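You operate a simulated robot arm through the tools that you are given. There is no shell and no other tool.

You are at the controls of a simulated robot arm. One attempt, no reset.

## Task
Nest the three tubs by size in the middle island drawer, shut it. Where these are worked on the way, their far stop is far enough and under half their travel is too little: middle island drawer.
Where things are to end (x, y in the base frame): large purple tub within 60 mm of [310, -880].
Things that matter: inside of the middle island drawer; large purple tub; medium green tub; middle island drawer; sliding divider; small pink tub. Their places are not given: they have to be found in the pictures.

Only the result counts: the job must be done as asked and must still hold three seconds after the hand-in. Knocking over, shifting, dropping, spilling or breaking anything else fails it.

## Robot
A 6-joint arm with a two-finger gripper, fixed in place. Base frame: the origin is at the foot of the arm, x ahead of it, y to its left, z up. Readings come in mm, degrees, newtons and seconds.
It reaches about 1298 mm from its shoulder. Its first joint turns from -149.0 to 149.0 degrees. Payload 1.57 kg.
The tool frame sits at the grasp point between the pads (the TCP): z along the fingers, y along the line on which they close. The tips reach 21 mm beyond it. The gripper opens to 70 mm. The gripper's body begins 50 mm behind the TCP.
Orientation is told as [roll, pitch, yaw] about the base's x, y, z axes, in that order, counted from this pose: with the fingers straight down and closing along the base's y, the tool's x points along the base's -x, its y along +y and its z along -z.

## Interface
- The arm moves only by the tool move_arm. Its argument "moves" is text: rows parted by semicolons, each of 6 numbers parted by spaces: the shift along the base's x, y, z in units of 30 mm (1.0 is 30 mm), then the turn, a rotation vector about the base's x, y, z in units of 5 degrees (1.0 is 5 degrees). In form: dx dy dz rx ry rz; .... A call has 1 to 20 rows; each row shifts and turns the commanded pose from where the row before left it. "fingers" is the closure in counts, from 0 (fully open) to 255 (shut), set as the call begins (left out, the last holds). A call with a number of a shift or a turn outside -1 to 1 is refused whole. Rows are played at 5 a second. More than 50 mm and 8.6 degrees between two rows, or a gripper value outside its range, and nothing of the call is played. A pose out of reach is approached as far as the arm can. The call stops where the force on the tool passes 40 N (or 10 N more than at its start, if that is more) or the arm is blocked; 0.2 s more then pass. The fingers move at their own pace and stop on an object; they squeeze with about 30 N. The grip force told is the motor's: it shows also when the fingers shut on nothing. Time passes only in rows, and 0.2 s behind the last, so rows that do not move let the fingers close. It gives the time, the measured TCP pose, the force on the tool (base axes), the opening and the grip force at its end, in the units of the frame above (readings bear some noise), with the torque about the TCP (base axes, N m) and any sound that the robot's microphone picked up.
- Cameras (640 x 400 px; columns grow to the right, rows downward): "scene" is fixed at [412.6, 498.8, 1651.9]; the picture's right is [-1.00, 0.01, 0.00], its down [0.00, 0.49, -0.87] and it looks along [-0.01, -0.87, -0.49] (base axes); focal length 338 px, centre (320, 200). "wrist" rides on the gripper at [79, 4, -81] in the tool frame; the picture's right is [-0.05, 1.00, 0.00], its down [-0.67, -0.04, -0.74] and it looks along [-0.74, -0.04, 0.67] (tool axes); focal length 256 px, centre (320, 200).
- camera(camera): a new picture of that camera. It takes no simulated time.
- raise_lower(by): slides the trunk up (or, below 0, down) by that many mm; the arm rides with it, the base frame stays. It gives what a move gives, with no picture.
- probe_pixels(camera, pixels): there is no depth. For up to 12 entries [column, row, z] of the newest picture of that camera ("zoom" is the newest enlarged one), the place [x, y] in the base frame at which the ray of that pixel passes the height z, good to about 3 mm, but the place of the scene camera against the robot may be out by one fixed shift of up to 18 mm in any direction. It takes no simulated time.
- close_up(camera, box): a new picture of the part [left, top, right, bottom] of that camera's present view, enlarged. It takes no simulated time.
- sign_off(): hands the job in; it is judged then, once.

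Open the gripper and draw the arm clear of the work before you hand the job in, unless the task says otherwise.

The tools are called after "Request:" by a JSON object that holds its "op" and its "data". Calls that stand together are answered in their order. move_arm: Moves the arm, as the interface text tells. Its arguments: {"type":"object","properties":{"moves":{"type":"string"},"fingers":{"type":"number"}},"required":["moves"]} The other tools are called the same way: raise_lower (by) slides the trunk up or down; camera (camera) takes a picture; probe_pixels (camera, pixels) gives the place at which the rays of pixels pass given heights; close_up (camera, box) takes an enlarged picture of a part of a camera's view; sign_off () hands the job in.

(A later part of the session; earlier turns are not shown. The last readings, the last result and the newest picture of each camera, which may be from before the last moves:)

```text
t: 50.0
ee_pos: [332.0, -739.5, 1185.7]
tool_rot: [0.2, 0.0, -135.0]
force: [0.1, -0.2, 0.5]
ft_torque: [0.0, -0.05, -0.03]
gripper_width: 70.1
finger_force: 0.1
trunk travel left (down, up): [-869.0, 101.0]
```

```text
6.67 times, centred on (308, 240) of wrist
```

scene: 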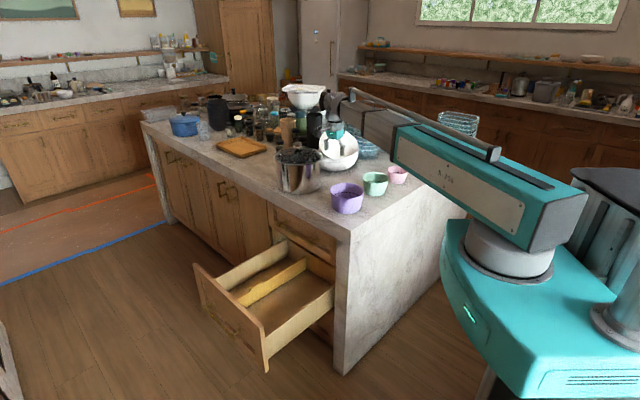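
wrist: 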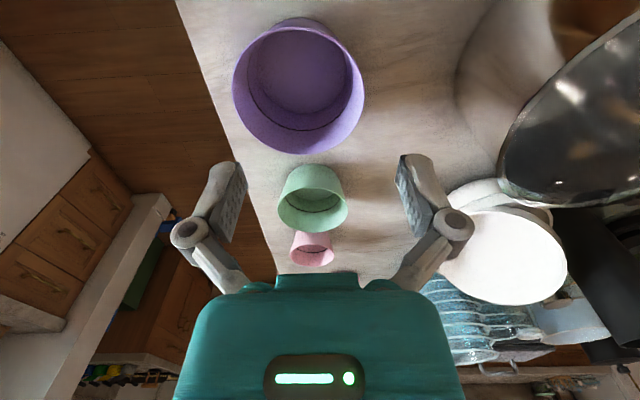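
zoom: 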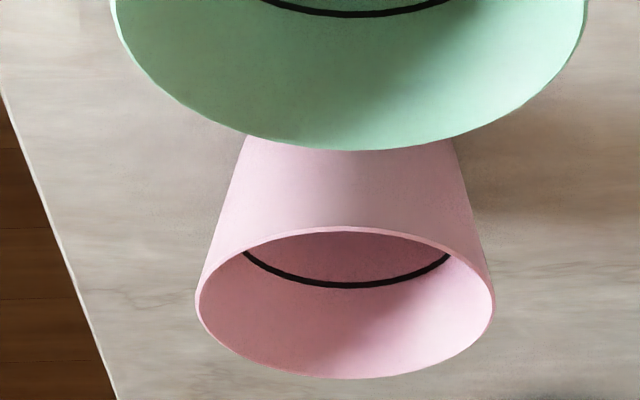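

I lower the trunk by 80 mm for a second viewpoint to fix the rim heights (tips stay ~80 mm above the purple rim).

Request:
{"op": "raise_lower", "data": {"by": -80}}

Request:
{"op": "camera", "data": {"camera": "wrist"}}

Request:
{"op": "close_up", "data": {"camera": "wrist", "box": [200, 0, 400, 125]}}

Request:
{"op": "close_up", "data": {"camera": "wrist", "box": [240, 150, 400, 250]}}

Request:
{"op": "close_up", "data": {"camera": "wrist", "box": [260, 225, 356, 285]}}

Request:
{"op": "close_up", "data": {"camera": "scene", "box": [320, 160, 416, 220]}}

```text
t: 51.1
ee_pos: [331.9, -737.6, 1106.8]
tool_rot: [0.2, 0.0, -135.0]
force: [-0.7, -0.4, -0.3]
ft_torque: [0.0, -0.01, -0.01]
gripper_width: 70.1
finger_force: 0.1
trunk travel left (down, up): [-789.0, 181.0]
```

```text
taken
```

wrist: 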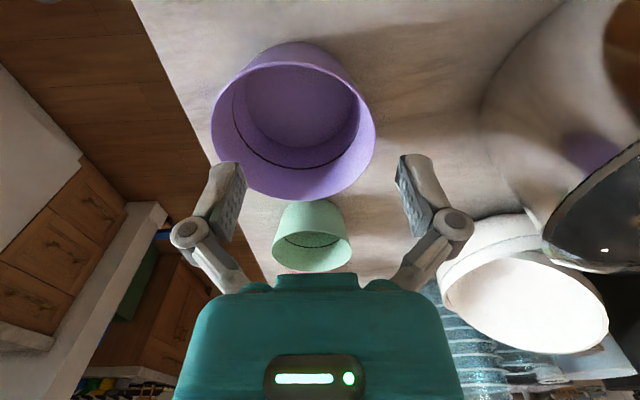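

```text
3.20 times, centred on (300, 62) of wrist
```

zoom: 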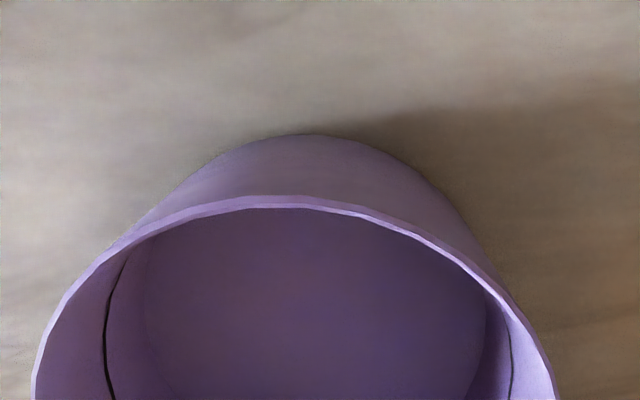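

```text
4.00 times, centred on (320, 200) of wrist
```

zoom: 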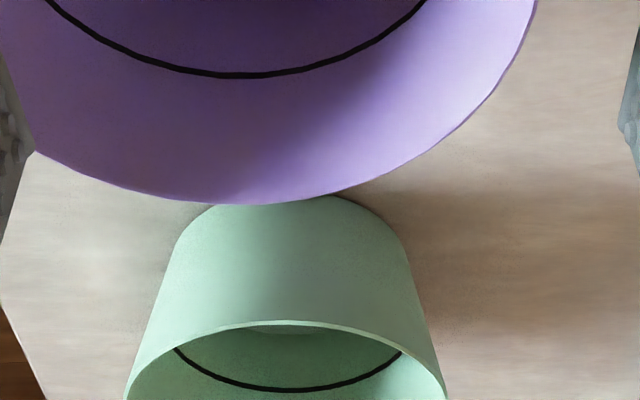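

```text
6.67 times, centred on (308, 255) of wrist
```

zoom: 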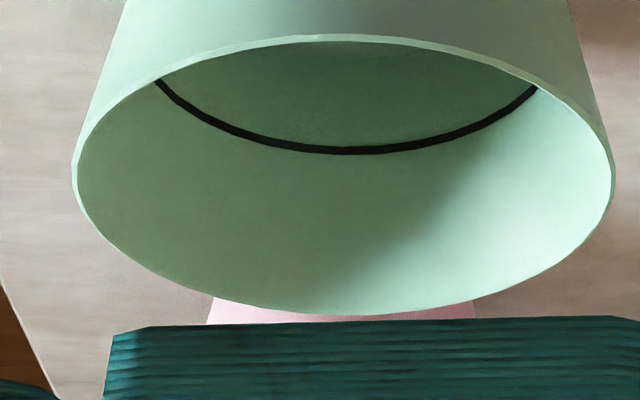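

```text
6.67 times, centred on (368, 190) of scene
```

zoom: 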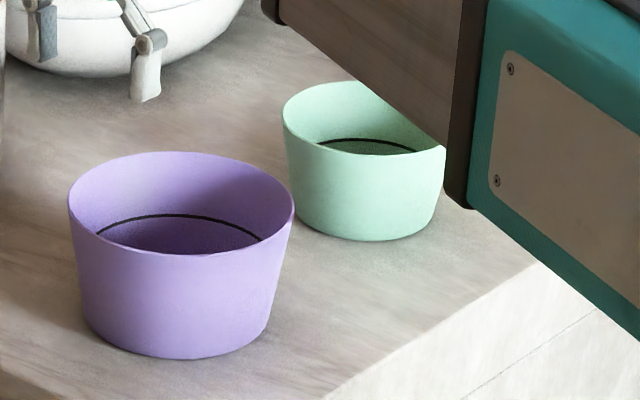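

From these two views I get purple rim z≈990, Ø≈142, and green rim ≈980, Ø≈120. I probe the rim pixels at candidate heights to refine them.

Request:
{"op": "probe_pixels", "data": {"camera": "wrist", "pixels": [[211, 130, 990], [376, 128, 990], [289, 61, 990], [305, 200.75, 990], [293.75, 41.7, 905], [270.8, 252, 980], [352.2, 252, 980], [310.25, 230.7, 980], [310.25, 272.2, 980], [319.5, 198.75, 905], [310.25, 230.7, 990], [310.25, 272.2, 990]]}}

Request:
{"op": "raise_lower", "data": {"by": 80}}

Request:
{"op": "camera", "data": {"camera": "wrist"}}

Request:
{"op": "probe_pixels", "data": {"camera": "wrist", "pixels": [[231.25, 86, 990], [363.4, 90.75, 990], [303, 26.7, 990], [303, 17.9, 905], [276.75, 210, 980], [348, 208.75, 980], [311.75, 187.5, 980], [311.75, 232.5, 980], [312, 163.75, 905], [311.75, 187.5, 990], [311.75, 232.5, 990], [298, 153, 990]]}}

```text
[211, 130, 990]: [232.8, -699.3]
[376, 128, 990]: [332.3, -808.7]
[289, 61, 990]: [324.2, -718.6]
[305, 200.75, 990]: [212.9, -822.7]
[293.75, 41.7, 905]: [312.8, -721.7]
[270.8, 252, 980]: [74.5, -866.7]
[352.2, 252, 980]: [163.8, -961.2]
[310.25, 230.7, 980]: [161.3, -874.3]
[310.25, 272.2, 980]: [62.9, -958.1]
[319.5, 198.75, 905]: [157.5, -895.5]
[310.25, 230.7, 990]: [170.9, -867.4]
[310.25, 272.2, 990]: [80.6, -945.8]
```

```text
t: 52.3
ee_pos: [332.1, -739.2, 1187.5]
tool_rot: [0.2, -0.1, -134.9]
force: [-0.1, -0.3, 0.3]
ft_torque: [0.01, -0.04, 0.02]
gripper_width: 70.2
finger_force: 0.2
trunk travel left (down, up): [-869.0, 101.0]
```

```text
taken
```

wrist: 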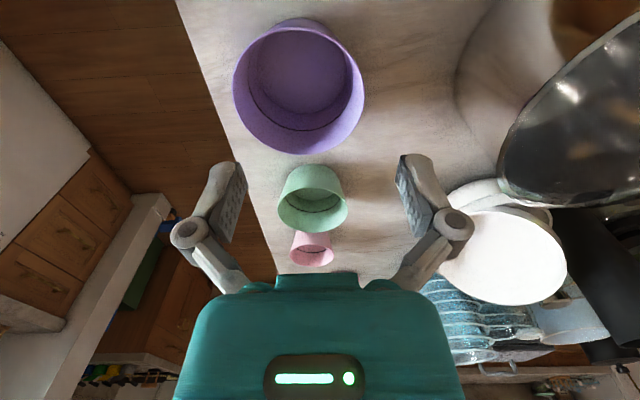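

```text
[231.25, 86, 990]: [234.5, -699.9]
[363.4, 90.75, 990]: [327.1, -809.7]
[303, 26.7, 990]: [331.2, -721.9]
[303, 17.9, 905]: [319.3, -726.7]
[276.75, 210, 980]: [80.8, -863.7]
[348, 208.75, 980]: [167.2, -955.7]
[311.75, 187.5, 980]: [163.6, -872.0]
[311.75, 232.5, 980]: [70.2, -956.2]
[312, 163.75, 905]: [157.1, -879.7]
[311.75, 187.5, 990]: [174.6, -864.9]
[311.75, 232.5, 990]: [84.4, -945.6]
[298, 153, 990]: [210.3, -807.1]
```

Refined: counter ≈917, purple rim z≈1005 centred near (276,-758) R≈68, green centred near (128,-906) rim ≈990. I turn the gripper to close along the front normal (yaw -45°) above the purple tub's front rim and tilt 8° to match the wall taper.

Request:
{"op": "move_arm", "data": {"moves": "-0.019 0.049 0 0 0 1;-0.019 0.049 0 0 0 1;-0.019 0.049 0 0 0 1;-0.019 0.049 0 0 0 1;-0.019 0.049 0 0 0 1;-0.019 0.049 0 0 0 1;-0.019 0.049 0 0 0 1;-0.019 0.049 0 0 0 1;-0.019 0.049 0 0 0 1;-0.019 0.049 0 0 0 1;-0.019 0.049 0 0 0 1;-0.019 0.049 0 0 0 1;-0.019 0.049 0 0 0 1;-0.019 0.049 0 0 0 1;-0.019 0.049 0 0 0 1;-0.019 0.049 0 0 0 1;-0.019 0.049 0 0 0 1;-0.019 0.049 0 0 0 1"}}

Request:
{"op": "move_arm", "data": {"moves": "0 0 0.03 -0.566 0.566 0;0 0 0.03 -0.566 0.566 0;0 0 0 0 0 0"}}

Request:
{"op": "camera", "data": {"camera": "wrist"}}

Request:
{"op": "camera", "data": {"camera": "scene"}}

```text
t: 56.1
ee_pos: [320.1, -710.8, 1187.4]
tool_rot: [0.2, 0.1, -44.8]
force: [0.4, -0.4, 1.2]
ft_torque: [-0.01, 0.0, 0.04]
gripper_width: 69.9
finger_force: 0.1
trunk travel left (down, up): [-869.0, 101.0]
```

```text
t: 56.9
ee_pos: [321.8, -711.7, 1189.3]
tool_rot: [-8.0, -0.1, -45.0]
force: [-0.7, 0.2, -0.3]
ft_torque: [-0.02, -0.01, 0.01]
gripper_width: 70.1
finger_force: 0.1
trunk travel left (down, up): [-869.0, 101.0]
```

```text
taken
```

wrist: 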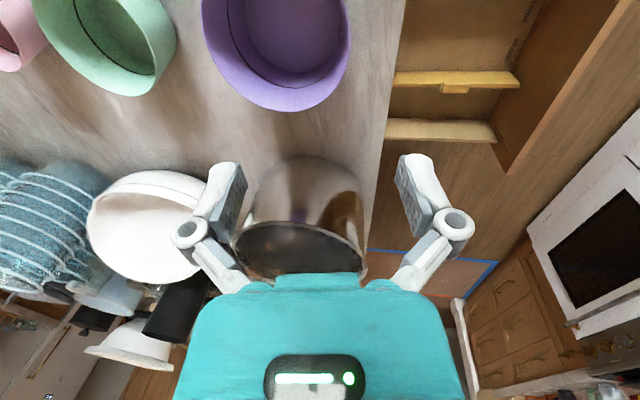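

```text
taken
```

scene: 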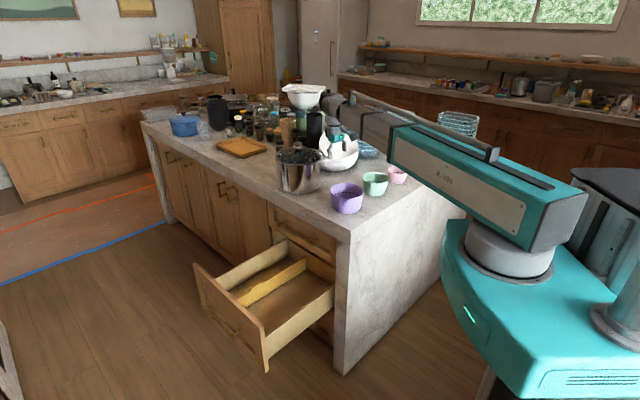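

The tilt is set (-8°). I check the purple rim's left/right extremes in this view, near (351,35) and (202,25), to refine its position along the closing direction.

Request:
{"op": "close_up", "data": {"camera": "wrist", "box": [190, 0, 380, 119]}}

Request:
{"op": "probe_pixels", "data": {"camera": "wrist", "pixels": [[351, 35, 1005], [202, 25, 1005], [283, 110, 1005], [351, 35, 995], [202, 25, 995], [283, 110, 995]]}}

```text
3.36 times, centred on (285, 60) of wrist
```

zoom: 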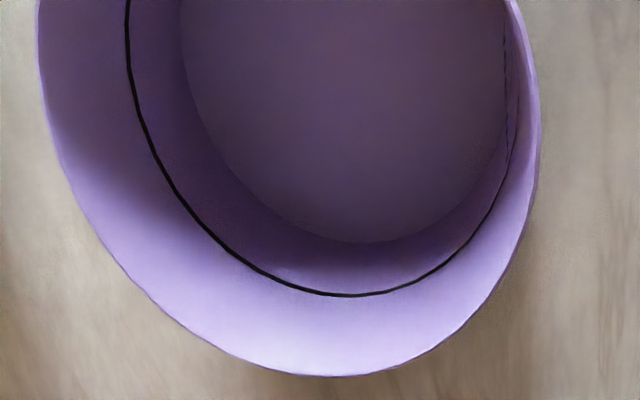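

```text
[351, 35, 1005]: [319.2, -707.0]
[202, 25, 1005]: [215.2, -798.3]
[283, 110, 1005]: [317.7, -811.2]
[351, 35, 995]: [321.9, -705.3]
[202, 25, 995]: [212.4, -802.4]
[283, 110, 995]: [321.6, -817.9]
```

Purple centre confirmed near s=730, m=-343, R≈69 and the TCP (s=731, m=-276) sits right above the front wall. I lower the trunk 140 mm and re-check before straddling the rim.

Request:
{"op": "raise_lower", "data": {"by": -140}}

Request:
{"op": "camera", "data": {"camera": "wrist"}}

Request:
{"op": "camera", "data": {"camera": "scene"}}

```text
t: 58.6
ee_pos: [321.0, -710.9, 1048.9]
tool_rot: [-7.8, 0.0, -44.9]
force: [-0.6, -0.1, -0.9]
ft_torque: [0.0, 0.0, 0.0]
gripper_width: 70.0
finger_force: 0.2
trunk travel left (down, up): [-729.0, 241.0]
```

```text
taken
```

wrist: 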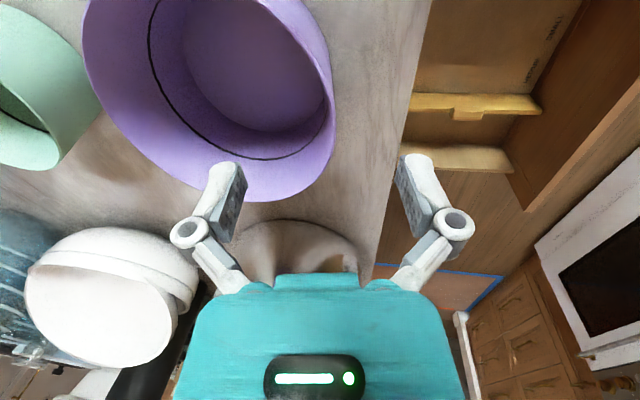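

```text
taken
```

scene: 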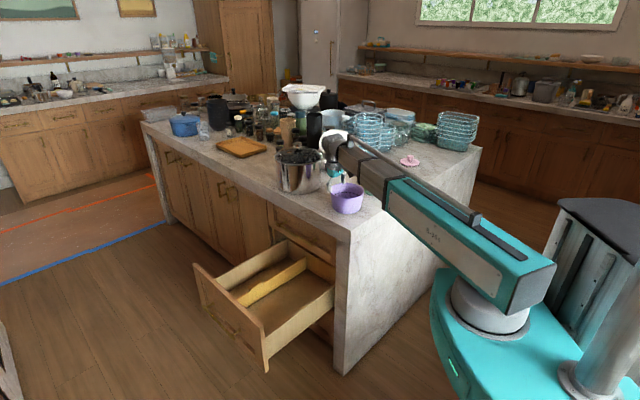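

I check the rim's right extreme and lower edge in this nearer view (around (334,105) and (265,202)).

Request:
{"op": "close_up", "data": {"camera": "wrist", "box": [190, 60, 430, 210]}}

Request:
{"op": "probe_pixels", "data": {"camera": "wrist", "pixels": [[335, 105, 1005], [83, 40, 1005], [268, 202, 1005], [335, 105, 995], [83, 40, 995], [268, 202, 995]]}}

```text
2.67 times, centred on (310, 135) of wrist
```

zoom: 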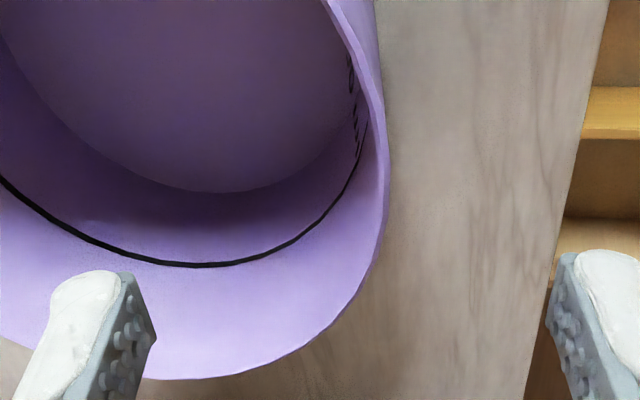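

```text
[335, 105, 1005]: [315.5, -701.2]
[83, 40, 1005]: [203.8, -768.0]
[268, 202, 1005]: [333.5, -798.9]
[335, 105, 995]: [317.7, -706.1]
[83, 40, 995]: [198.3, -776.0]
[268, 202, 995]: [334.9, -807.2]
```

The rim's outer edge works out at m≈-273, so the wall lies midway between the fingers. I lower 58 mm so the TCP is ~15 mm below the rim.

Request:
{"op": "raise_lower", "data": {"by": -58}}

Request:
{"op": "camera", "data": {"camera": "wrist"}}

```text
t: 59.5
ee_pos: [320.4, -711.5, 990.3]
tool_rot: [-7.8, 0.0, -44.8]
force: [0.7, 0.6, 0.1]
ft_torque: [-0.05, 0.0, 0.01]
gripper_width: 69.7
finger_force: 0.0
trunk travel left (down, up): [-671.0, 299.0]
```

```text
taken
```

wrist: 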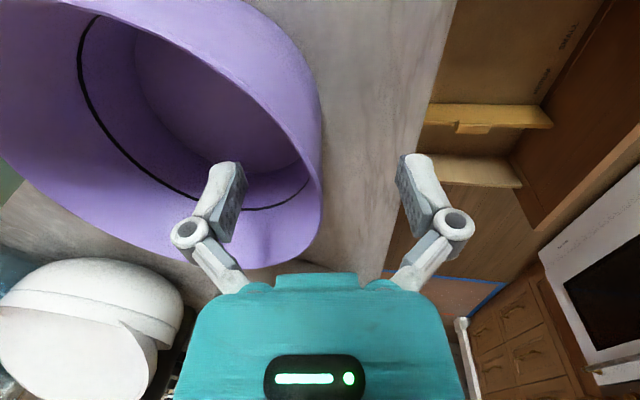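

The wall is between the fingers (rim around (322,200), about 10 mm above the TCP). I close on it.

Request:
{"op": "move_arm", "data": {"moves": "0 0 0 0 0 0;0 0 0 0 0 0;0 0 0 0 0 0;0 0 0 0 0 0;0 0 0 0 0 0;0 0 0 0 0 0", "fingers": 255}}

Request:
{"op": "camera", "data": {"camera": "wrist"}}

```text
t: 60.9
ee_pos: [321.3, -711.9, 991.1]
tool_rot: [-7.8, 0.0, -44.8]
force: [0.5, 0.9, 0.2]
ft_torque: [0.03, 0.02, -0.03]
gripper_width: 6.3
finger_force: 29.8
trunk travel left (down, up): [-671.0, 299.0]
```

```text
taken
```

wrist: 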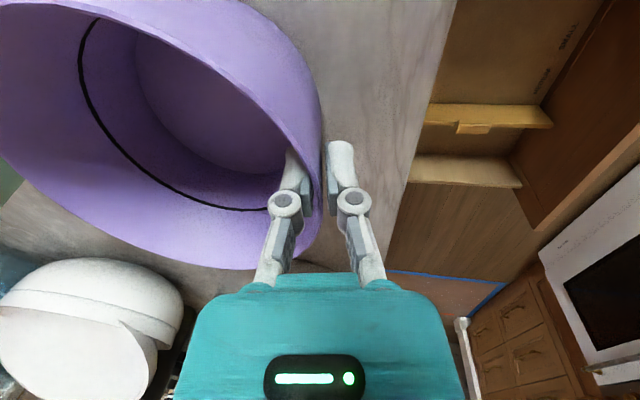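

Gripped at 6.3 mm with 30 N. I lift 40 mm to test the hold and see the weight.

Request:
{"op": "raise_lower", "data": {"by": 40}}

Request:
{"op": "camera", "data": {"camera": "wrist"}}

Request:
{"op": "close_up", "data": {"camera": "scene", "box": [310, 140, 422, 210]}}

```text
t: 61.8
ee_pos: [321.4, -711.6, 1029.8]
tool_rot: [-7.9, 0.0, -44.9]
force: [-0.7, 0.4, -1.1]
ft_torque: [0.08, -0.07, -0.01]
gripper_width: 6.1
finger_force: 29.6
trunk travel left (down, up): [-711.0, 259.0]
```

```text
taken
```

wrist: 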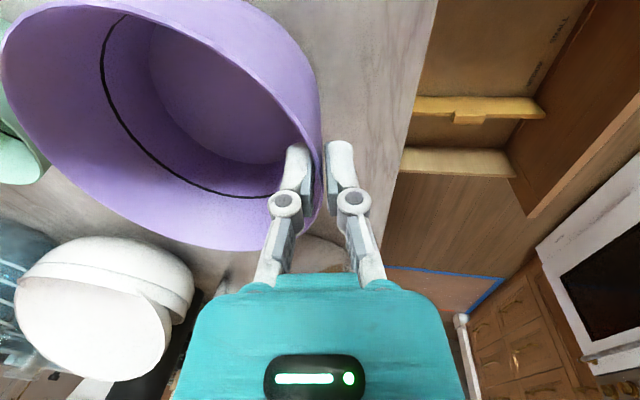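

```text
5.71 times, centred on (366, 175) of scene
```

zoom: 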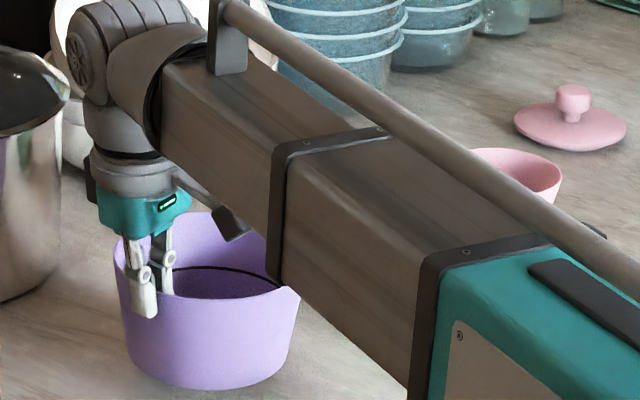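

The purple tub is held (≈1.1 N, lifted clear, tilted only slightly). I carry it out over the open drawer, aiming the tub centre at s≈841, m≈8 (about 27 mm behind the target spot to keep the wrist clear of the drawer front).

Request:
{"op": "move_arm", "data": {"moves": "0.774 0.4014 0 0 0 0;0.774 0.4014 0 0 0 0;0.774 0.4014 0 0 0 0;0.774 0.4014 0 0 0 0;0.774 0.4014 0 0 0 0;0.774 0.4014 0 0 0 0;0.774 0.4014 0 0 0 0;0.774 0.4014 0 0 0 0;0.774 0.4014 0 0 0 0;0.774 0.4014 0 0 0 0;0.774 0.4014 0 0 0 0;0.774 0.4014 0 0 0 0;0.774 0.4014 0 0 0 0;0.774 0.4014 0 0 0 0"}}

Request:
{"op": "camera", "data": {"camera": "wrist"}}

Request:
{"op": "camera", "data": {"camera": "scene"}}

```text
t: 64.8
ee_pos: [645.6, -543.1, 1032.1]
tool_rot: [-7.8, 0.0, -44.9]
force: [0.0, -0.5, -1.4]
ft_torque: [0.06, -0.06, 0.0]
gripper_width: 5.8
finger_force: 29.7
trunk travel left (down, up): [-711.0, 259.0]
```

```text
taken
```

wrist: 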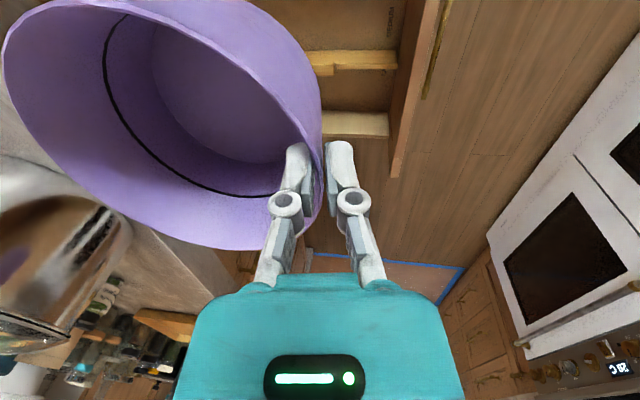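

```text
taken
```

scene: 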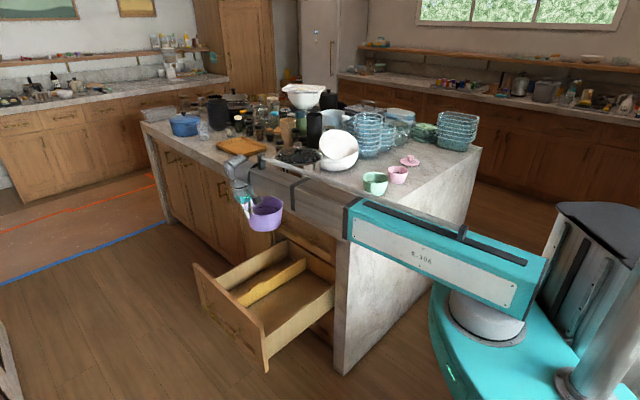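

Tub is above the drawer's near compartment. I lower 380 mm and check alignment before entering.

Request:
{"op": "raise_lower", "data": {"by": -380}}

Request:
{"op": "camera", "data": {"camera": "wrist"}}

Request:
{"op": "camera", "data": {"camera": "scene"}}

Request:
{"op": "close_up", "data": {"camera": "scene", "box": [180, 200, 360, 312]}}

```text
t: 68.4
ee_pos: [645.9, -543.3, 650.1]
tool_rot: [-7.9, 0.1, -44.9]
force: [0.0, -0.1, -1.2]
ft_torque: [0.06, -0.07, -0.02]
gripper_width: 6.2
finger_force: 29.9
trunk travel left (down, up): [-331.0, 639.0]
```

```text
taken
```

wrist: 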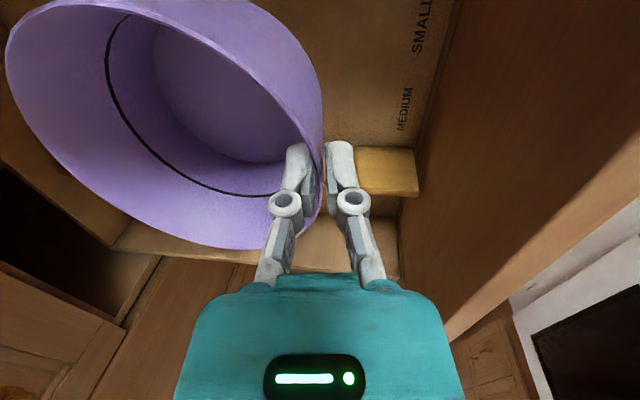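

```text
taken
```

scene: 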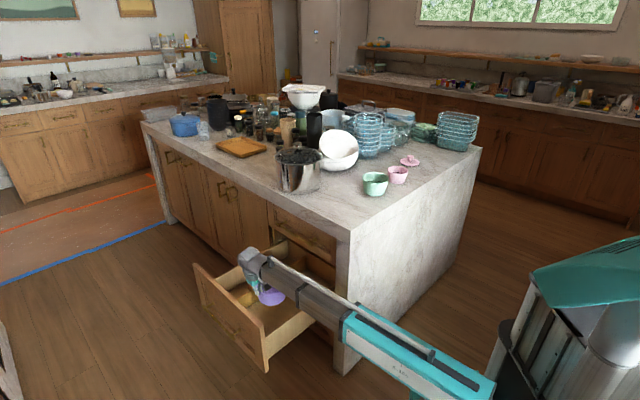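

```text
3.56 times, centred on (270, 256) of scene
```

zoom: 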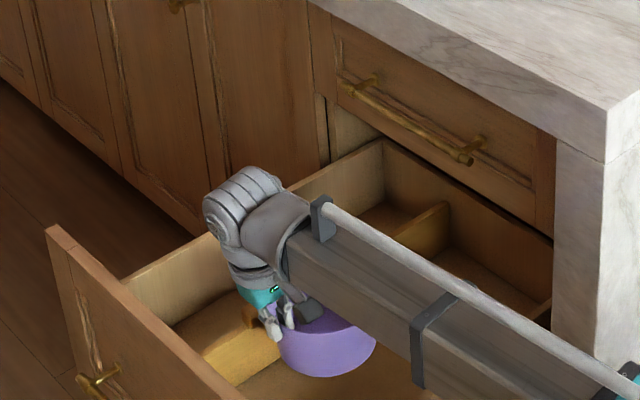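

Well placed between near wall and divider. I check clearance to the drawer front: its top edge near (530,255) and the floor/front corner near (418,150) in the wrist picture.

Request:
{"op": "probe_pixels", "data": {"camera": "wrist", "pixels": [[530, 255, 661], [600, 190, 661], [460, 330, 661], [416, 150, 420], [455, 20, 420], [416, 150, 430], [455, 20, 430], [418, 195, 509], [400, 200, 509], [355, 193, 509]]}}

Request:
{"op": "close_up", "data": {"camera": "wrist", "box": [320, 100, 640, 300]}}

```text
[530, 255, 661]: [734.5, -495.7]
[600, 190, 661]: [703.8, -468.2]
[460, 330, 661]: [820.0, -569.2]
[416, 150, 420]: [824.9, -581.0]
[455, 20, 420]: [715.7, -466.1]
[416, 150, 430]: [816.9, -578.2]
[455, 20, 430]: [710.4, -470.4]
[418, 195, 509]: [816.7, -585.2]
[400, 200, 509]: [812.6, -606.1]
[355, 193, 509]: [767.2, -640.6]
```

```text
2.00 times, centred on (480, 200) of wrist
```

zoom: 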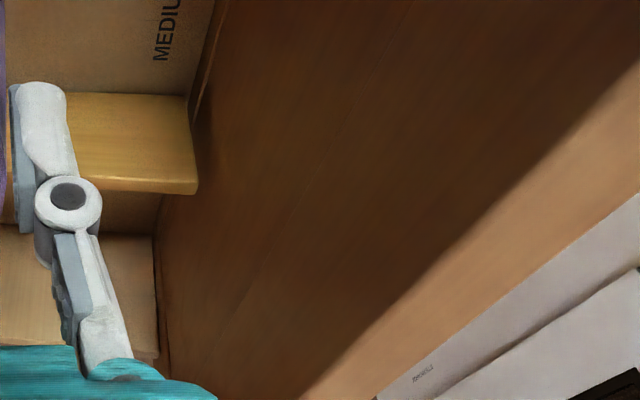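

Front inner face is at m≈168-172, leaving ~20 mm clearance to the wrist. I lower 135 mm, then continue in small steps watching the vertical force.

Request:
{"op": "raise_lower", "data": {"by": -135}}

Request:
{"op": "camera", "data": {"camera": "wrist"}}

Request:
{"op": "close_up", "data": {"camera": "scene", "box": [180, 220, 360, 332]}}

```text
t: 70.1
ee_pos: [646.1, -543.4, 515.9]
tool_rot: [-7.8, 0.0, -44.9]
force: [-0.3, -0.1, -1.1]
ft_torque: [0.07, -0.04, 0.02]
gripper_width: 6.2
finger_force: 30.1
trunk travel left (down, up): [-196.0, 774.0]
```

```text
taken
```

wrist: 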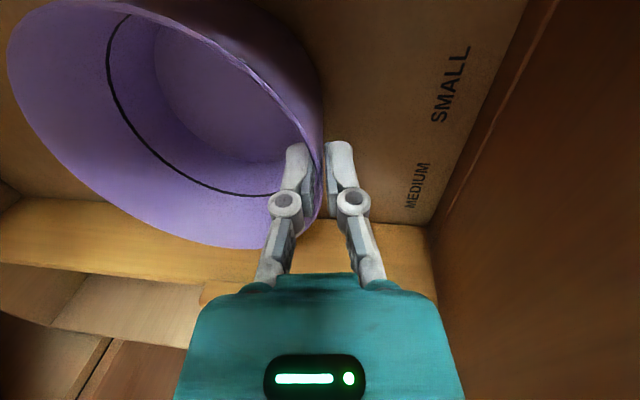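

```text
3.56 times, centred on (270, 276) of scene
```

zoom: 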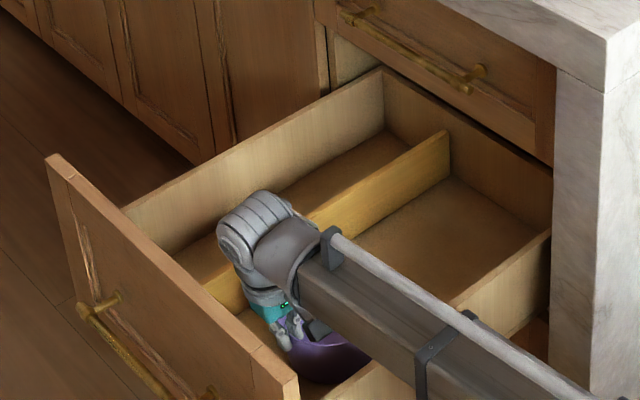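

No contact yet (Fz -1.1 N). I lower in 8 mm steps.

Request:
{"op": "raise_lower", "data": {"by": -8}}

Request:
{"op": "raise_lower", "data": {"by": -6}}

```text
t: 70.6
ee_pos: [645.5, -542.5, 509.1]
tool_rot: [-7.8, -0.1, -44.9]
force: [3.8, -0.4, 19.4]
ft_torque: [-0.24, 0.02, -0.02]
gripper_width: 6.2
finger_force: 30.1
trunk travel left (down, up): [-188.0, 782.0]
```

```text
t: 71.2
ee_pos: [645.6, -542.5, 502.9]
tool_rot: [-7.8, -0.1, -44.9]
force: [-0.9, -2.4, 18.1]
ft_torque: [-0.37, 0.19, -0.08]
gripper_width: 6.2
finger_force: 30.1
trunk travel left (down, up): [-182.0, 788.0]
```

Contact came at z≈510 (19 N), and now 18 N at 503. I look at how the tub sits before releasing.

Request:
{"op": "camera", "data": {"camera": "wrist"}}

Request:
{"op": "close_up", "data": {"camera": "scene", "box": [220, 260, 332, 330]}}

```text
taken
```

wrist: 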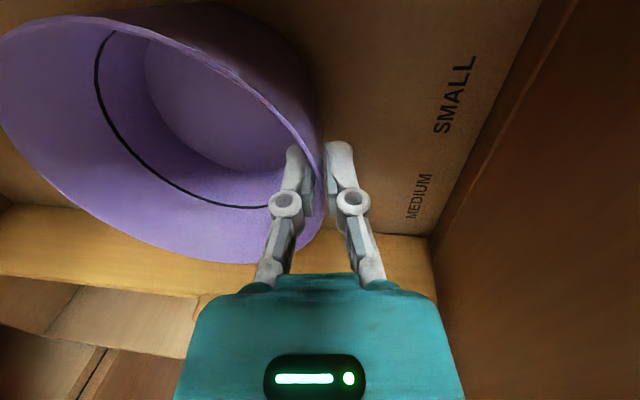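

```text
5.71 times, centred on (276, 295) of scene
```

zoom: 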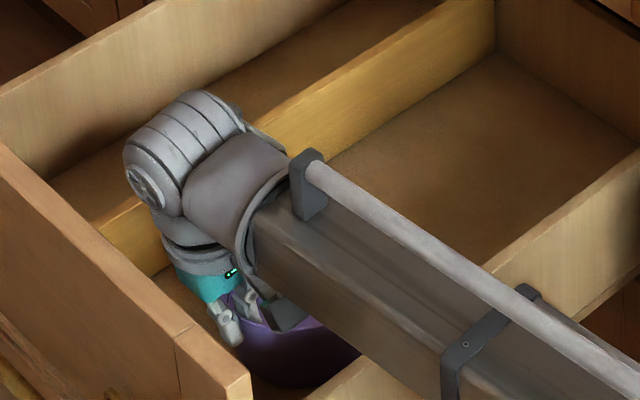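

The tub now sits nearly flat with the base on the drawer floor. I open the fingers to release it, then check.

Request:
{"op": "move_arm", "data": {"moves": "0 0 0 0 0 0;0 0 0 0 0 0;0 0 0 0 0 0;0 0 0 0 0 0;0 0 0 0 0 0", "fingers": 0}}

Request:
{"op": "camera", "data": {"camera": "wrist"}}

```text
t: 72.4
ee_pos: [646.1, -543.7, 501.5]
tool_rot: [-7.8, 0.1, -44.9]
force: [-0.8, 0.0, 0.5]
ft_torque: [-0.02, 0.01, 0.0]
gripper_width: 69.9
finger_force: 0.1
trunk travel left (down, up): [-182.0, 788.0]
```

```text
taken
```

wrist: 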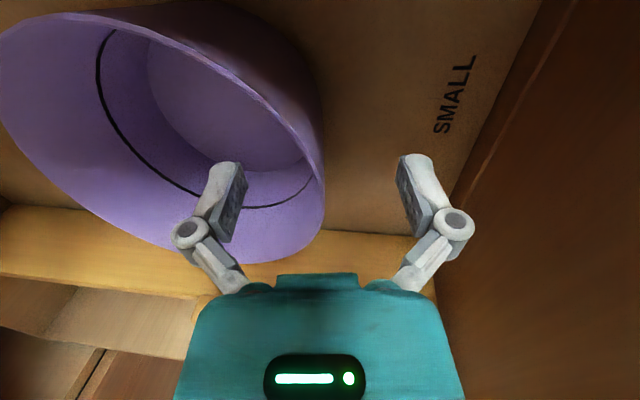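

Released cleanly. I raise 200 mm and measure where the tub stands.

Request:
{"op": "raise_lower", "data": {"by": 200}}

Request:
{"op": "camera", "data": {"camera": "wrist"}}

Request:
{"op": "close_up", "data": {"camera": "wrist", "box": [160, 0, 400, 150]}}

```text
t: 74.6
ee_pos: [645.0, -543.0, 701.5]
tool_rot: [-7.9, 0.1, -44.8]
force: [-0.4, 0.0, -0.4]
ft_torque: [0.0, 0.01, -0.03]
gripper_width: 69.7
finger_force: 0.1
trunk travel left (down, up): [-382.0, 588.0]
```

```text
taken
```

wrist: 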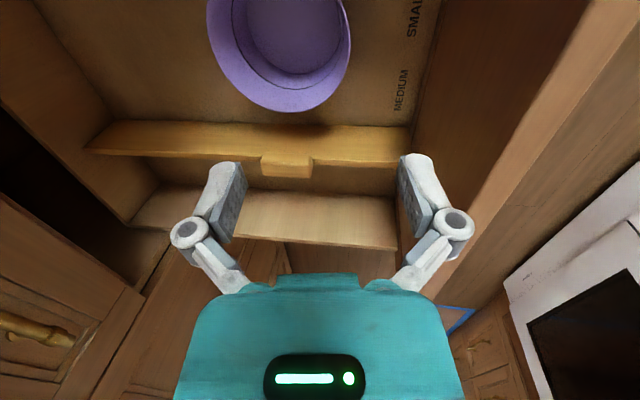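

```text
2.67 times, centred on (280, 75) of wrist
```

zoom: 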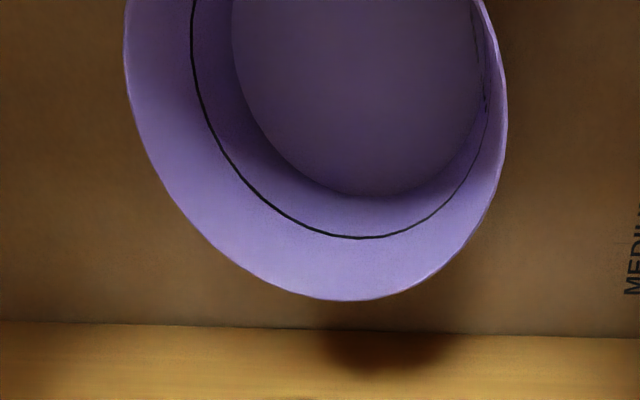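

The tub stands upright in the near compartment, clear of the divider. I probe its rim extremes (350,41), (207,20), (289,112) at z≈508.

Request:
{"op": "probe_pixels", "data": {"camera": "wrist", "pixels": [[350, 41, 508], [207, 20, 508], [289.4, 112.5, 508], [350, 41, 515], [207, 20, 515], [289.4, 112.5, 515]]}}

```text
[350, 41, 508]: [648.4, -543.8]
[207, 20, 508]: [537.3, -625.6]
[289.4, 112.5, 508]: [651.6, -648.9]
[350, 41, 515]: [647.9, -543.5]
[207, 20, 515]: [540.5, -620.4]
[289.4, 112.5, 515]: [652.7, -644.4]
```

Purple centre ≈ s 848, m 6, about 30 mm from the target point (opened equivalent) — acceptable. Now I raise back above the counter for the green tub.

Request:
{"op": "raise_lower", "data": {"by": 400}}

Request:
{"op": "raise_lower", "data": {"by": 86}}

Request:
{"op": "camera", "data": {"camera": "scene"}}

```text
t: 78.4
ee_pos: [646.0, -543.3, 1102.5]
tool_rot: [-7.8, 0.0, -45.0]
force: [0.4, 0.2, 0.0]
ft_torque: [0.0, -0.04, 0.01]
gripper_width: 69.8
finger_force: 0.1
trunk travel left (down, up): [-782.0, 188.0]
```

```text
t: 79.6
ee_pos: [645.7, -542.7, 1188.1]
tool_rot: [-7.8, 0.0, -44.9]
force: [-0.6, 0.4, -0.7]
ft_torque: [-0.03, 0.01, 0.01]
gripper_width: 70.1
finger_force: 0.1
trunk travel left (down, up): [-868.0, 102.0]
```

```text
taken
```

scene: 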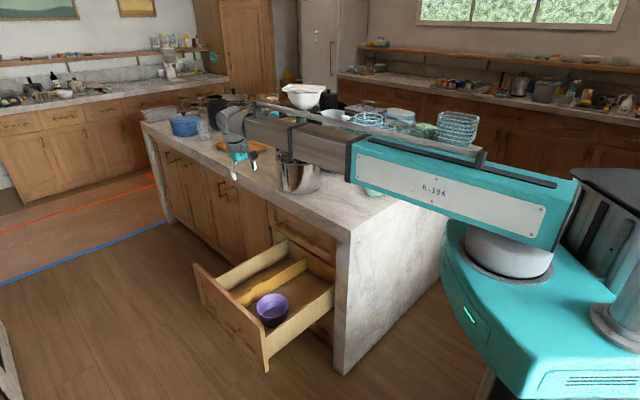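

The purple tub sits in the drawer at (271,310). I now move over the green tub's front rim (TCP about (169,-865)).

Request:
{"op": "move_arm", "data": {"moves": "-0.935 -0.632 0 0 0 0;-0.935 -0.632 0 0 0 0;-0.935 -0.632 0 0 0 0;-0.935 -0.632 0 0 0 0;-0.935 -0.632 0 0 0 0;-0.935 -0.632 0 0 0 0;-0.935 -0.632 0 0 0 0;-0.935 -0.632 0 0 0 0;-0.935 -0.632 0 0 0 0;-0.935 -0.632 0 0 0 0;-0.935 -0.632 0 0 0 0;-0.935 -0.632 0 0 0 0;-0.935 -0.632 0 0 0 0;-0.935 -0.632 0 0 0 0;-0.935 -0.632 0 0 0 0;-0.935 -0.632 0 0 0 0;-0.935 -0.632 0 0 0 0"}}

Request:
{"op": "camera", "data": {"camera": "wrist"}}

Request:
{"op": "close_up", "data": {"camera": "wrist", "box": [190, 0, 382, 120]}}

```text
t: 83.2
ee_pos: [167.2, -867.8, 1188.0]
tool_rot: [-7.8, 0.0, -45.0]
force: [-0.3, -0.5, 0.4]
ft_torque: [0.02, 0.0, -0.01]
gripper_width: 69.9
finger_force: 0.1
trunk travel left (down, up): [-868.0, 102.0]
```

```text
taken
```

wrist: 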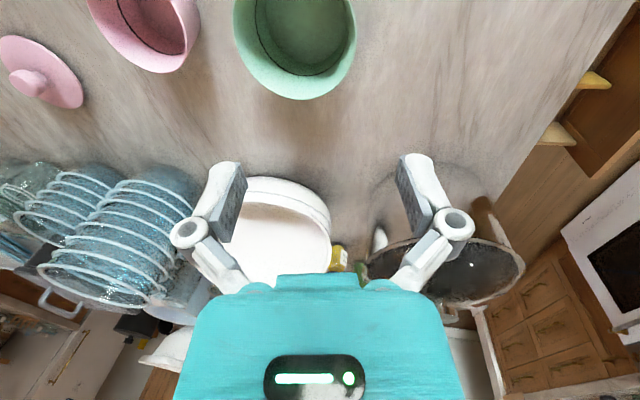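

```text
3.33 times, centred on (286, 60) of wrist
```

zoom: 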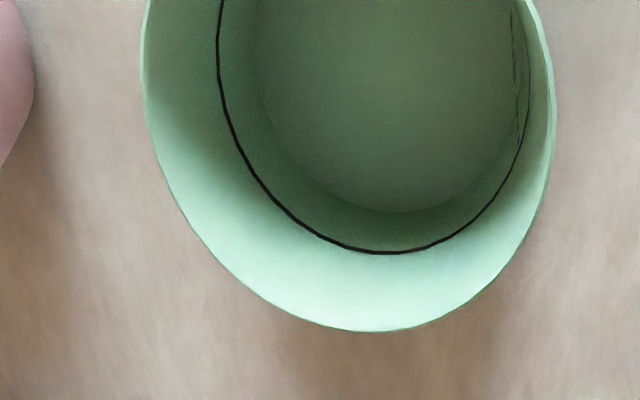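

Green rim extremes: right (356.6,33), left (232.5,18), bottom (302.5,99.3). I probe them at z≈990.

Request:
{"op": "probe_pixels", "data": {"camera": "wrist", "pixels": [[356.6, 33, 990], [232.5, 18, 990], [302.5, 99.3, 990], [356.6, 33, 980], [232.5, 18, 980], [302.5, 99.3, 980], [198, 25, 975], [87, 5, 975], [160, 73, 975]]}}

```text
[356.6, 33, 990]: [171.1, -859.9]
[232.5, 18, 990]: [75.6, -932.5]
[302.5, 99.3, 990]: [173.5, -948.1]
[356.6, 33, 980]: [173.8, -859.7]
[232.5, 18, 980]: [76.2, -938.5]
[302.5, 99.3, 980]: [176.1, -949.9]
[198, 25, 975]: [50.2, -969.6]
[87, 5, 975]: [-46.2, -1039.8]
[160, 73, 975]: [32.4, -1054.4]
```

Green centre ≈ s 733, m -546.5, R≈59. I shift the TCP by ~6 mm outward to centre on the wall and lower 170 mm.

Request:
{"op": "move_arm", "data": {"moves": "0.196 0.11 0 0 0 0;0 0 0 0 0 0"}}

Request:
{"op": "raise_lower", "data": {"by": -170}}

Request:
{"op": "camera", "data": {"camera": "wrist"}}

Request:
{"op": "close_up", "data": {"camera": "wrist", "box": [190, 80, 430, 230]}}

```text
t: 83.8
ee_pos: [173.8, -861.4, 1188.3]
tool_rot: [-7.8, 0.1, -44.9]
force: [0.2, 0.1, 0.9]
ft_torque: [0.0, 0.0, -0.03]
gripper_width: 69.9
finger_force: 0.0
trunk travel left (down, up): [-868.0, 102.0]
```

```text
t: 85.7
ee_pos: [173.7, -862.7, 1018.0]
tool_rot: [-7.8, 0.1, -44.9]
force: [0.0, -0.2, 0.0]
ft_torque: [0.0, -0.02, 0.0]
gripper_width: 70.2
finger_force: 0.2
trunk travel left (down, up): [-698.0, 272.0]
```

```text
taken
```

wrist: 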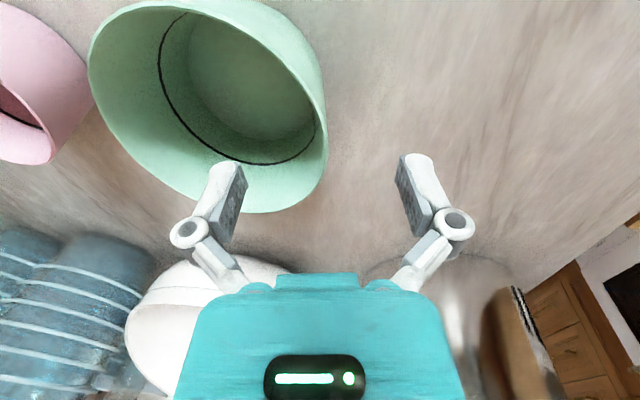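

```text
2.67 times, centred on (310, 155) of wrist
```

zoom: 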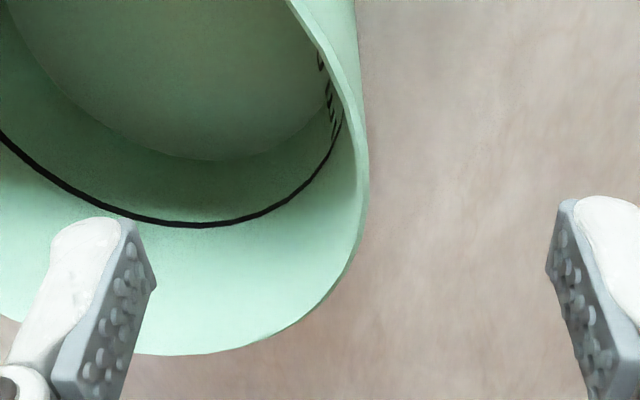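

The rim is ~30 mm below the TCP (z≈988) and centred between the fingers within 3 mm. I lower 27 mm for a shallow grip (tips ~18 mm below the rim) and close.

Request:
{"op": "raise_lower", "data": {"by": -27}}

Request:
{"op": "move_arm", "data": {"moves": "0 0 0 0 0 0;0 0 0 0 0 0;0 0 0 0 0 0;0 0 0 0 0 0;0 0 0 0 0 0;0 0 0 0 0 0", "fingers": 255}}

Request:
{"op": "camera", "data": {"camera": "wrist"}}

```text
t: 86.5
ee_pos: [173.6, -863.2, 990.2]
tool_rot: [-7.8, -0.1, -44.9]
force: [-0.6, 0.3, 0.5]
ft_torque: [0.01, -0.03, 0.01]
gripper_width: 69.8
finger_force: 0.2
trunk travel left (down, up): [-671.0, 299.0]
```

```text
t: 87.9
ee_pos: [173.3, -861.8, 991.2]
tool_rot: [-7.8, 0.1, -45.0]
force: [-2.2, -0.6, 4.1]
ft_torque: [-0.41, 0.11, -0.19]
gripper_width: 5.9
finger_force: 30.3
trunk travel left (down, up): [-671.0, 299.0]
```

```text
taken
```

wrist: 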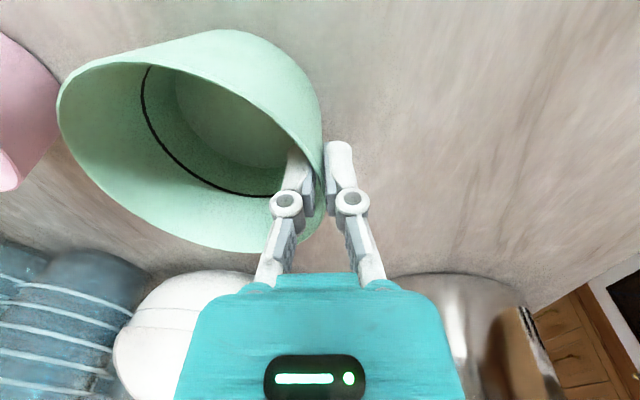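

Gripped (5.9 mm). I lift 40 mm and check how level it hangs.

Request:
{"op": "raise_lower", "data": {"by": 40}}

Request:
{"op": "camera", "data": {"camera": "wrist"}}

Request:
{"op": "close_up", "data": {"camera": "scene", "box": [330, 130, 442, 200]}}

```text
t: 88.7
ee_pos: [173.2, -861.8, 1029.7]
tool_rot: [-7.8, 0.0, -45.0]
force: [0.2, 0.1, -1.3]
ft_torque: [0.08, -0.03, -0.01]
gripper_width: 6.3
finger_force: 29.9
trunk travel left (down, up): [-711.0, 259.0]
```

```text
taken
```

wrist: 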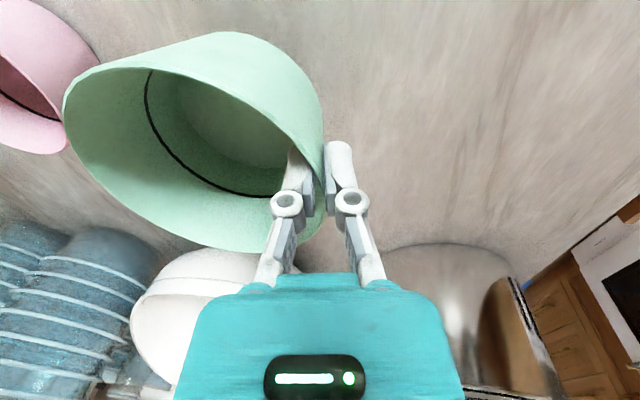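

```text
5.71 times, centred on (386, 165) of scene
```

zoom: 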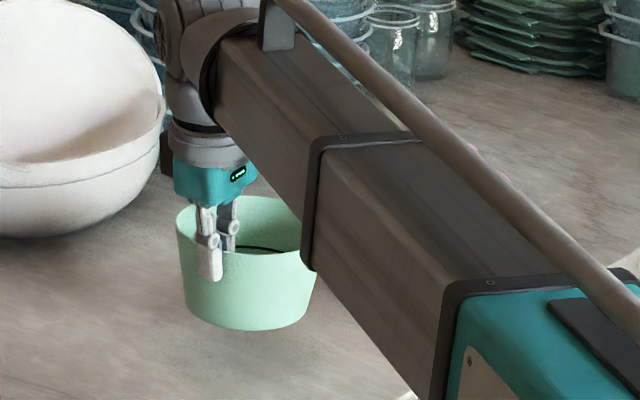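

The green tub hangs level within ~2°. Before nesting I re-measure the purple tub in the drawer with the scene camera, calibrating its fixed shift from the purple tub's earlier counter position.

Request:
{"op": "close_up", "data": {"camera": "scene", "box": [224, 276, 320, 336]}}

Request:
{"op": "probe_pixels", "data": {"camera": "scene", "pixels": [[330.2, 190.8, 1005], [364.25, 192.3, 1005], [347, 182.8, 1005], [347, 198.1, 1005], [347.8, 213.7, 917]]}}

```text
6.67 times, centred on (272, 306) of scene
```

zoom: 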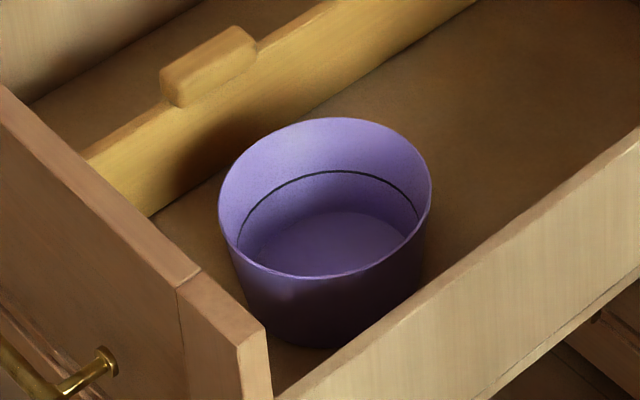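

```text
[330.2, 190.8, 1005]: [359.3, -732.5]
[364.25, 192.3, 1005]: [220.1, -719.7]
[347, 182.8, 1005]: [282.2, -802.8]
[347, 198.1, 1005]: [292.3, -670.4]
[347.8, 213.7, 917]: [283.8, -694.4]
```

The scene shift mixes height error, so I'll rather measure with the wrist camera from a spot on the way where the held green tub does not block the view. I move to about (354,-636).

Request:
{"op": "move_arm", "data": {"moves": "0.668 0.835 0 0 0 0;0.668 0.835 0 0 0 0;0.668 0.835 0 0 0 0;0.668 0.835 0 0 0 0;0.668 0.835 0 0 0 0;0.668 0.835 0 0 0 0;0.668 0.835 0 0 0 0;0.668 0.835 0 0 0 0;0.668 0.835 0 0 0 0;0 0 0 0 0 0"}}

Request:
{"op": "camera", "data": {"camera": "wrist"}}

Request:
{"op": "close_up", "data": {"camera": "wrist", "box": [340, 20, 468, 100]}}

```text
t: 90.9
ee_pos: [354.7, -635.0, 1030.4]
tool_rot: [-7.7, 0.0, -45.0]
force: [-0.5, 0.2, -0.7]
ft_torque: [0.07, -0.05, 0.03]
gripper_width: 6.1
finger_force: 29.5
trunk travel left (down, up): [-711.0, 259.0]
```

```text
taken
```

wrist: 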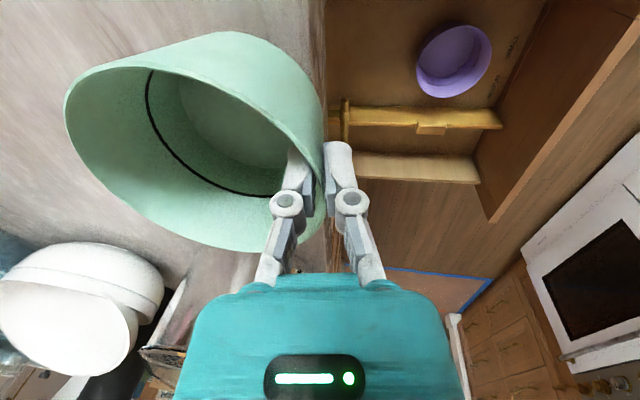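

```text
5.00 times, centred on (404, 60) of wrist
```

zoom: 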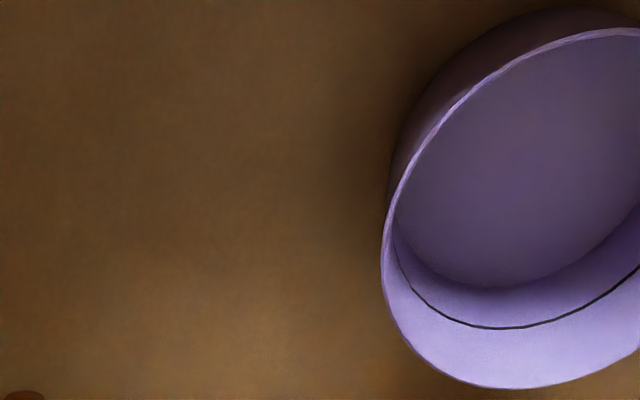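

The purple tub is visible unobstructed at (455,60). I zoom on it fully.

Request:
{"op": "close_up", "data": {"camera": "wrist", "box": [392, 15, 520, 95]}}

```text
5.00 times, centred on (456, 55) of wrist
```

zoom: 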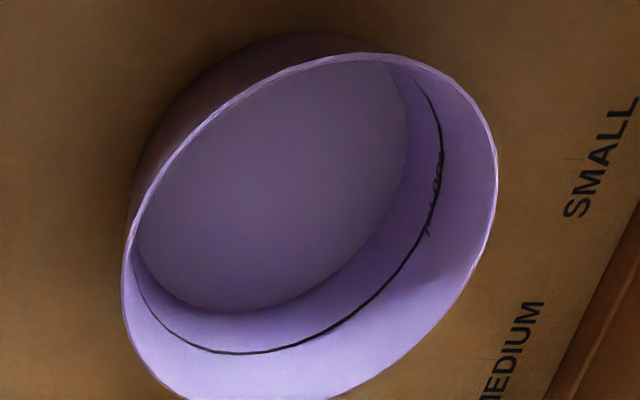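

I probe eight rim points of the purple tub at z=508 to fit its centre.

Request:
{"op": "probe_pixels", "data": {"camera": "zoom", "pixels": [[122, 270, 508], [355, 52, 508], [450, 85, 508], [498, 180, 508], [470, 275, 508], [400, 350, 508], [240, 413, 508], [250, 88, 508], [160, 175, 508]]}}

```text
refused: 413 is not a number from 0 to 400
```

The bottom point fell outside the zoom, so I use in-picture points.

Request:
{"op": "probe_pixels", "data": {"camera": "zoom", "pixels": [[122, 270, 508], [355, 52, 508], [450, 85, 508], [498, 180, 508], [470, 275, 508], [400, 350, 508], [340, 392, 508], [250, 88, 508], [160, 175, 508], [185, 397, 508]]}}

Request:
{"op": "probe_pixels", "data": {"camera": "wrist", "pixels": [[440, 97.6, 508]]}}

```text
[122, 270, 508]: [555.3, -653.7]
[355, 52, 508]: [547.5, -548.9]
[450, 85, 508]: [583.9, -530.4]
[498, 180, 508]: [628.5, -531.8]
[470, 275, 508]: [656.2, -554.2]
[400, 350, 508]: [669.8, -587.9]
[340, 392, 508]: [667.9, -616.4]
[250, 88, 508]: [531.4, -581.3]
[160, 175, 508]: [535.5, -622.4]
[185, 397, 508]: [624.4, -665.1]
```

```text
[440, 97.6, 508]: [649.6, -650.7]
```

Circle fit gives purple centre (600,-598), R≈70. I also measure the held green tub's rim relative to the gripper for accurate nesting.

Request:
{"op": "close_up", "data": {"camera": "wrist", "box": [40, 20, 360, 220]}}

Request:
{"op": "probe_pixels", "data": {"camera": "wrist", "pixels": [[64, 110, 1028], [80, 150, 1028], [110, 190, 1028], [150, 222, 1028], [200, 243, 1028], [250, 252, 1028], [100, 66, 1028], [160, 69, 1028], [220, 92, 1028], [270, 122, 1028], [300, 147, 1028]]}}

```text
2.00 times, centred on (200, 120) of wrist
```

zoom: 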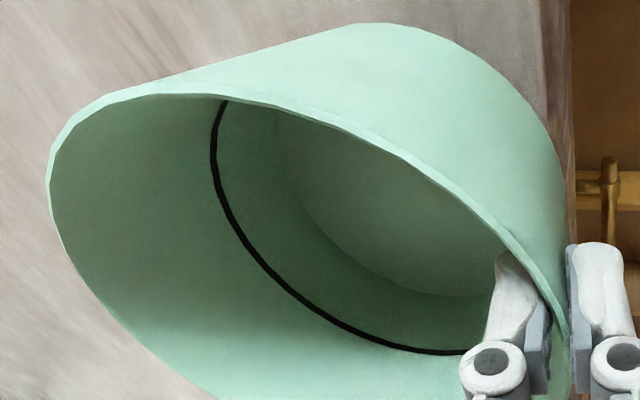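

```text
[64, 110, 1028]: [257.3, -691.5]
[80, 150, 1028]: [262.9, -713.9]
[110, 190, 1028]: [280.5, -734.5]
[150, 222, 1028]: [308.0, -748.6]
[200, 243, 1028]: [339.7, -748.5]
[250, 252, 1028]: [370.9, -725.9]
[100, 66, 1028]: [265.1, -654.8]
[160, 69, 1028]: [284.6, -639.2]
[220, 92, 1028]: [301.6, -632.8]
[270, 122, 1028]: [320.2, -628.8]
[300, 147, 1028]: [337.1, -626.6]
```

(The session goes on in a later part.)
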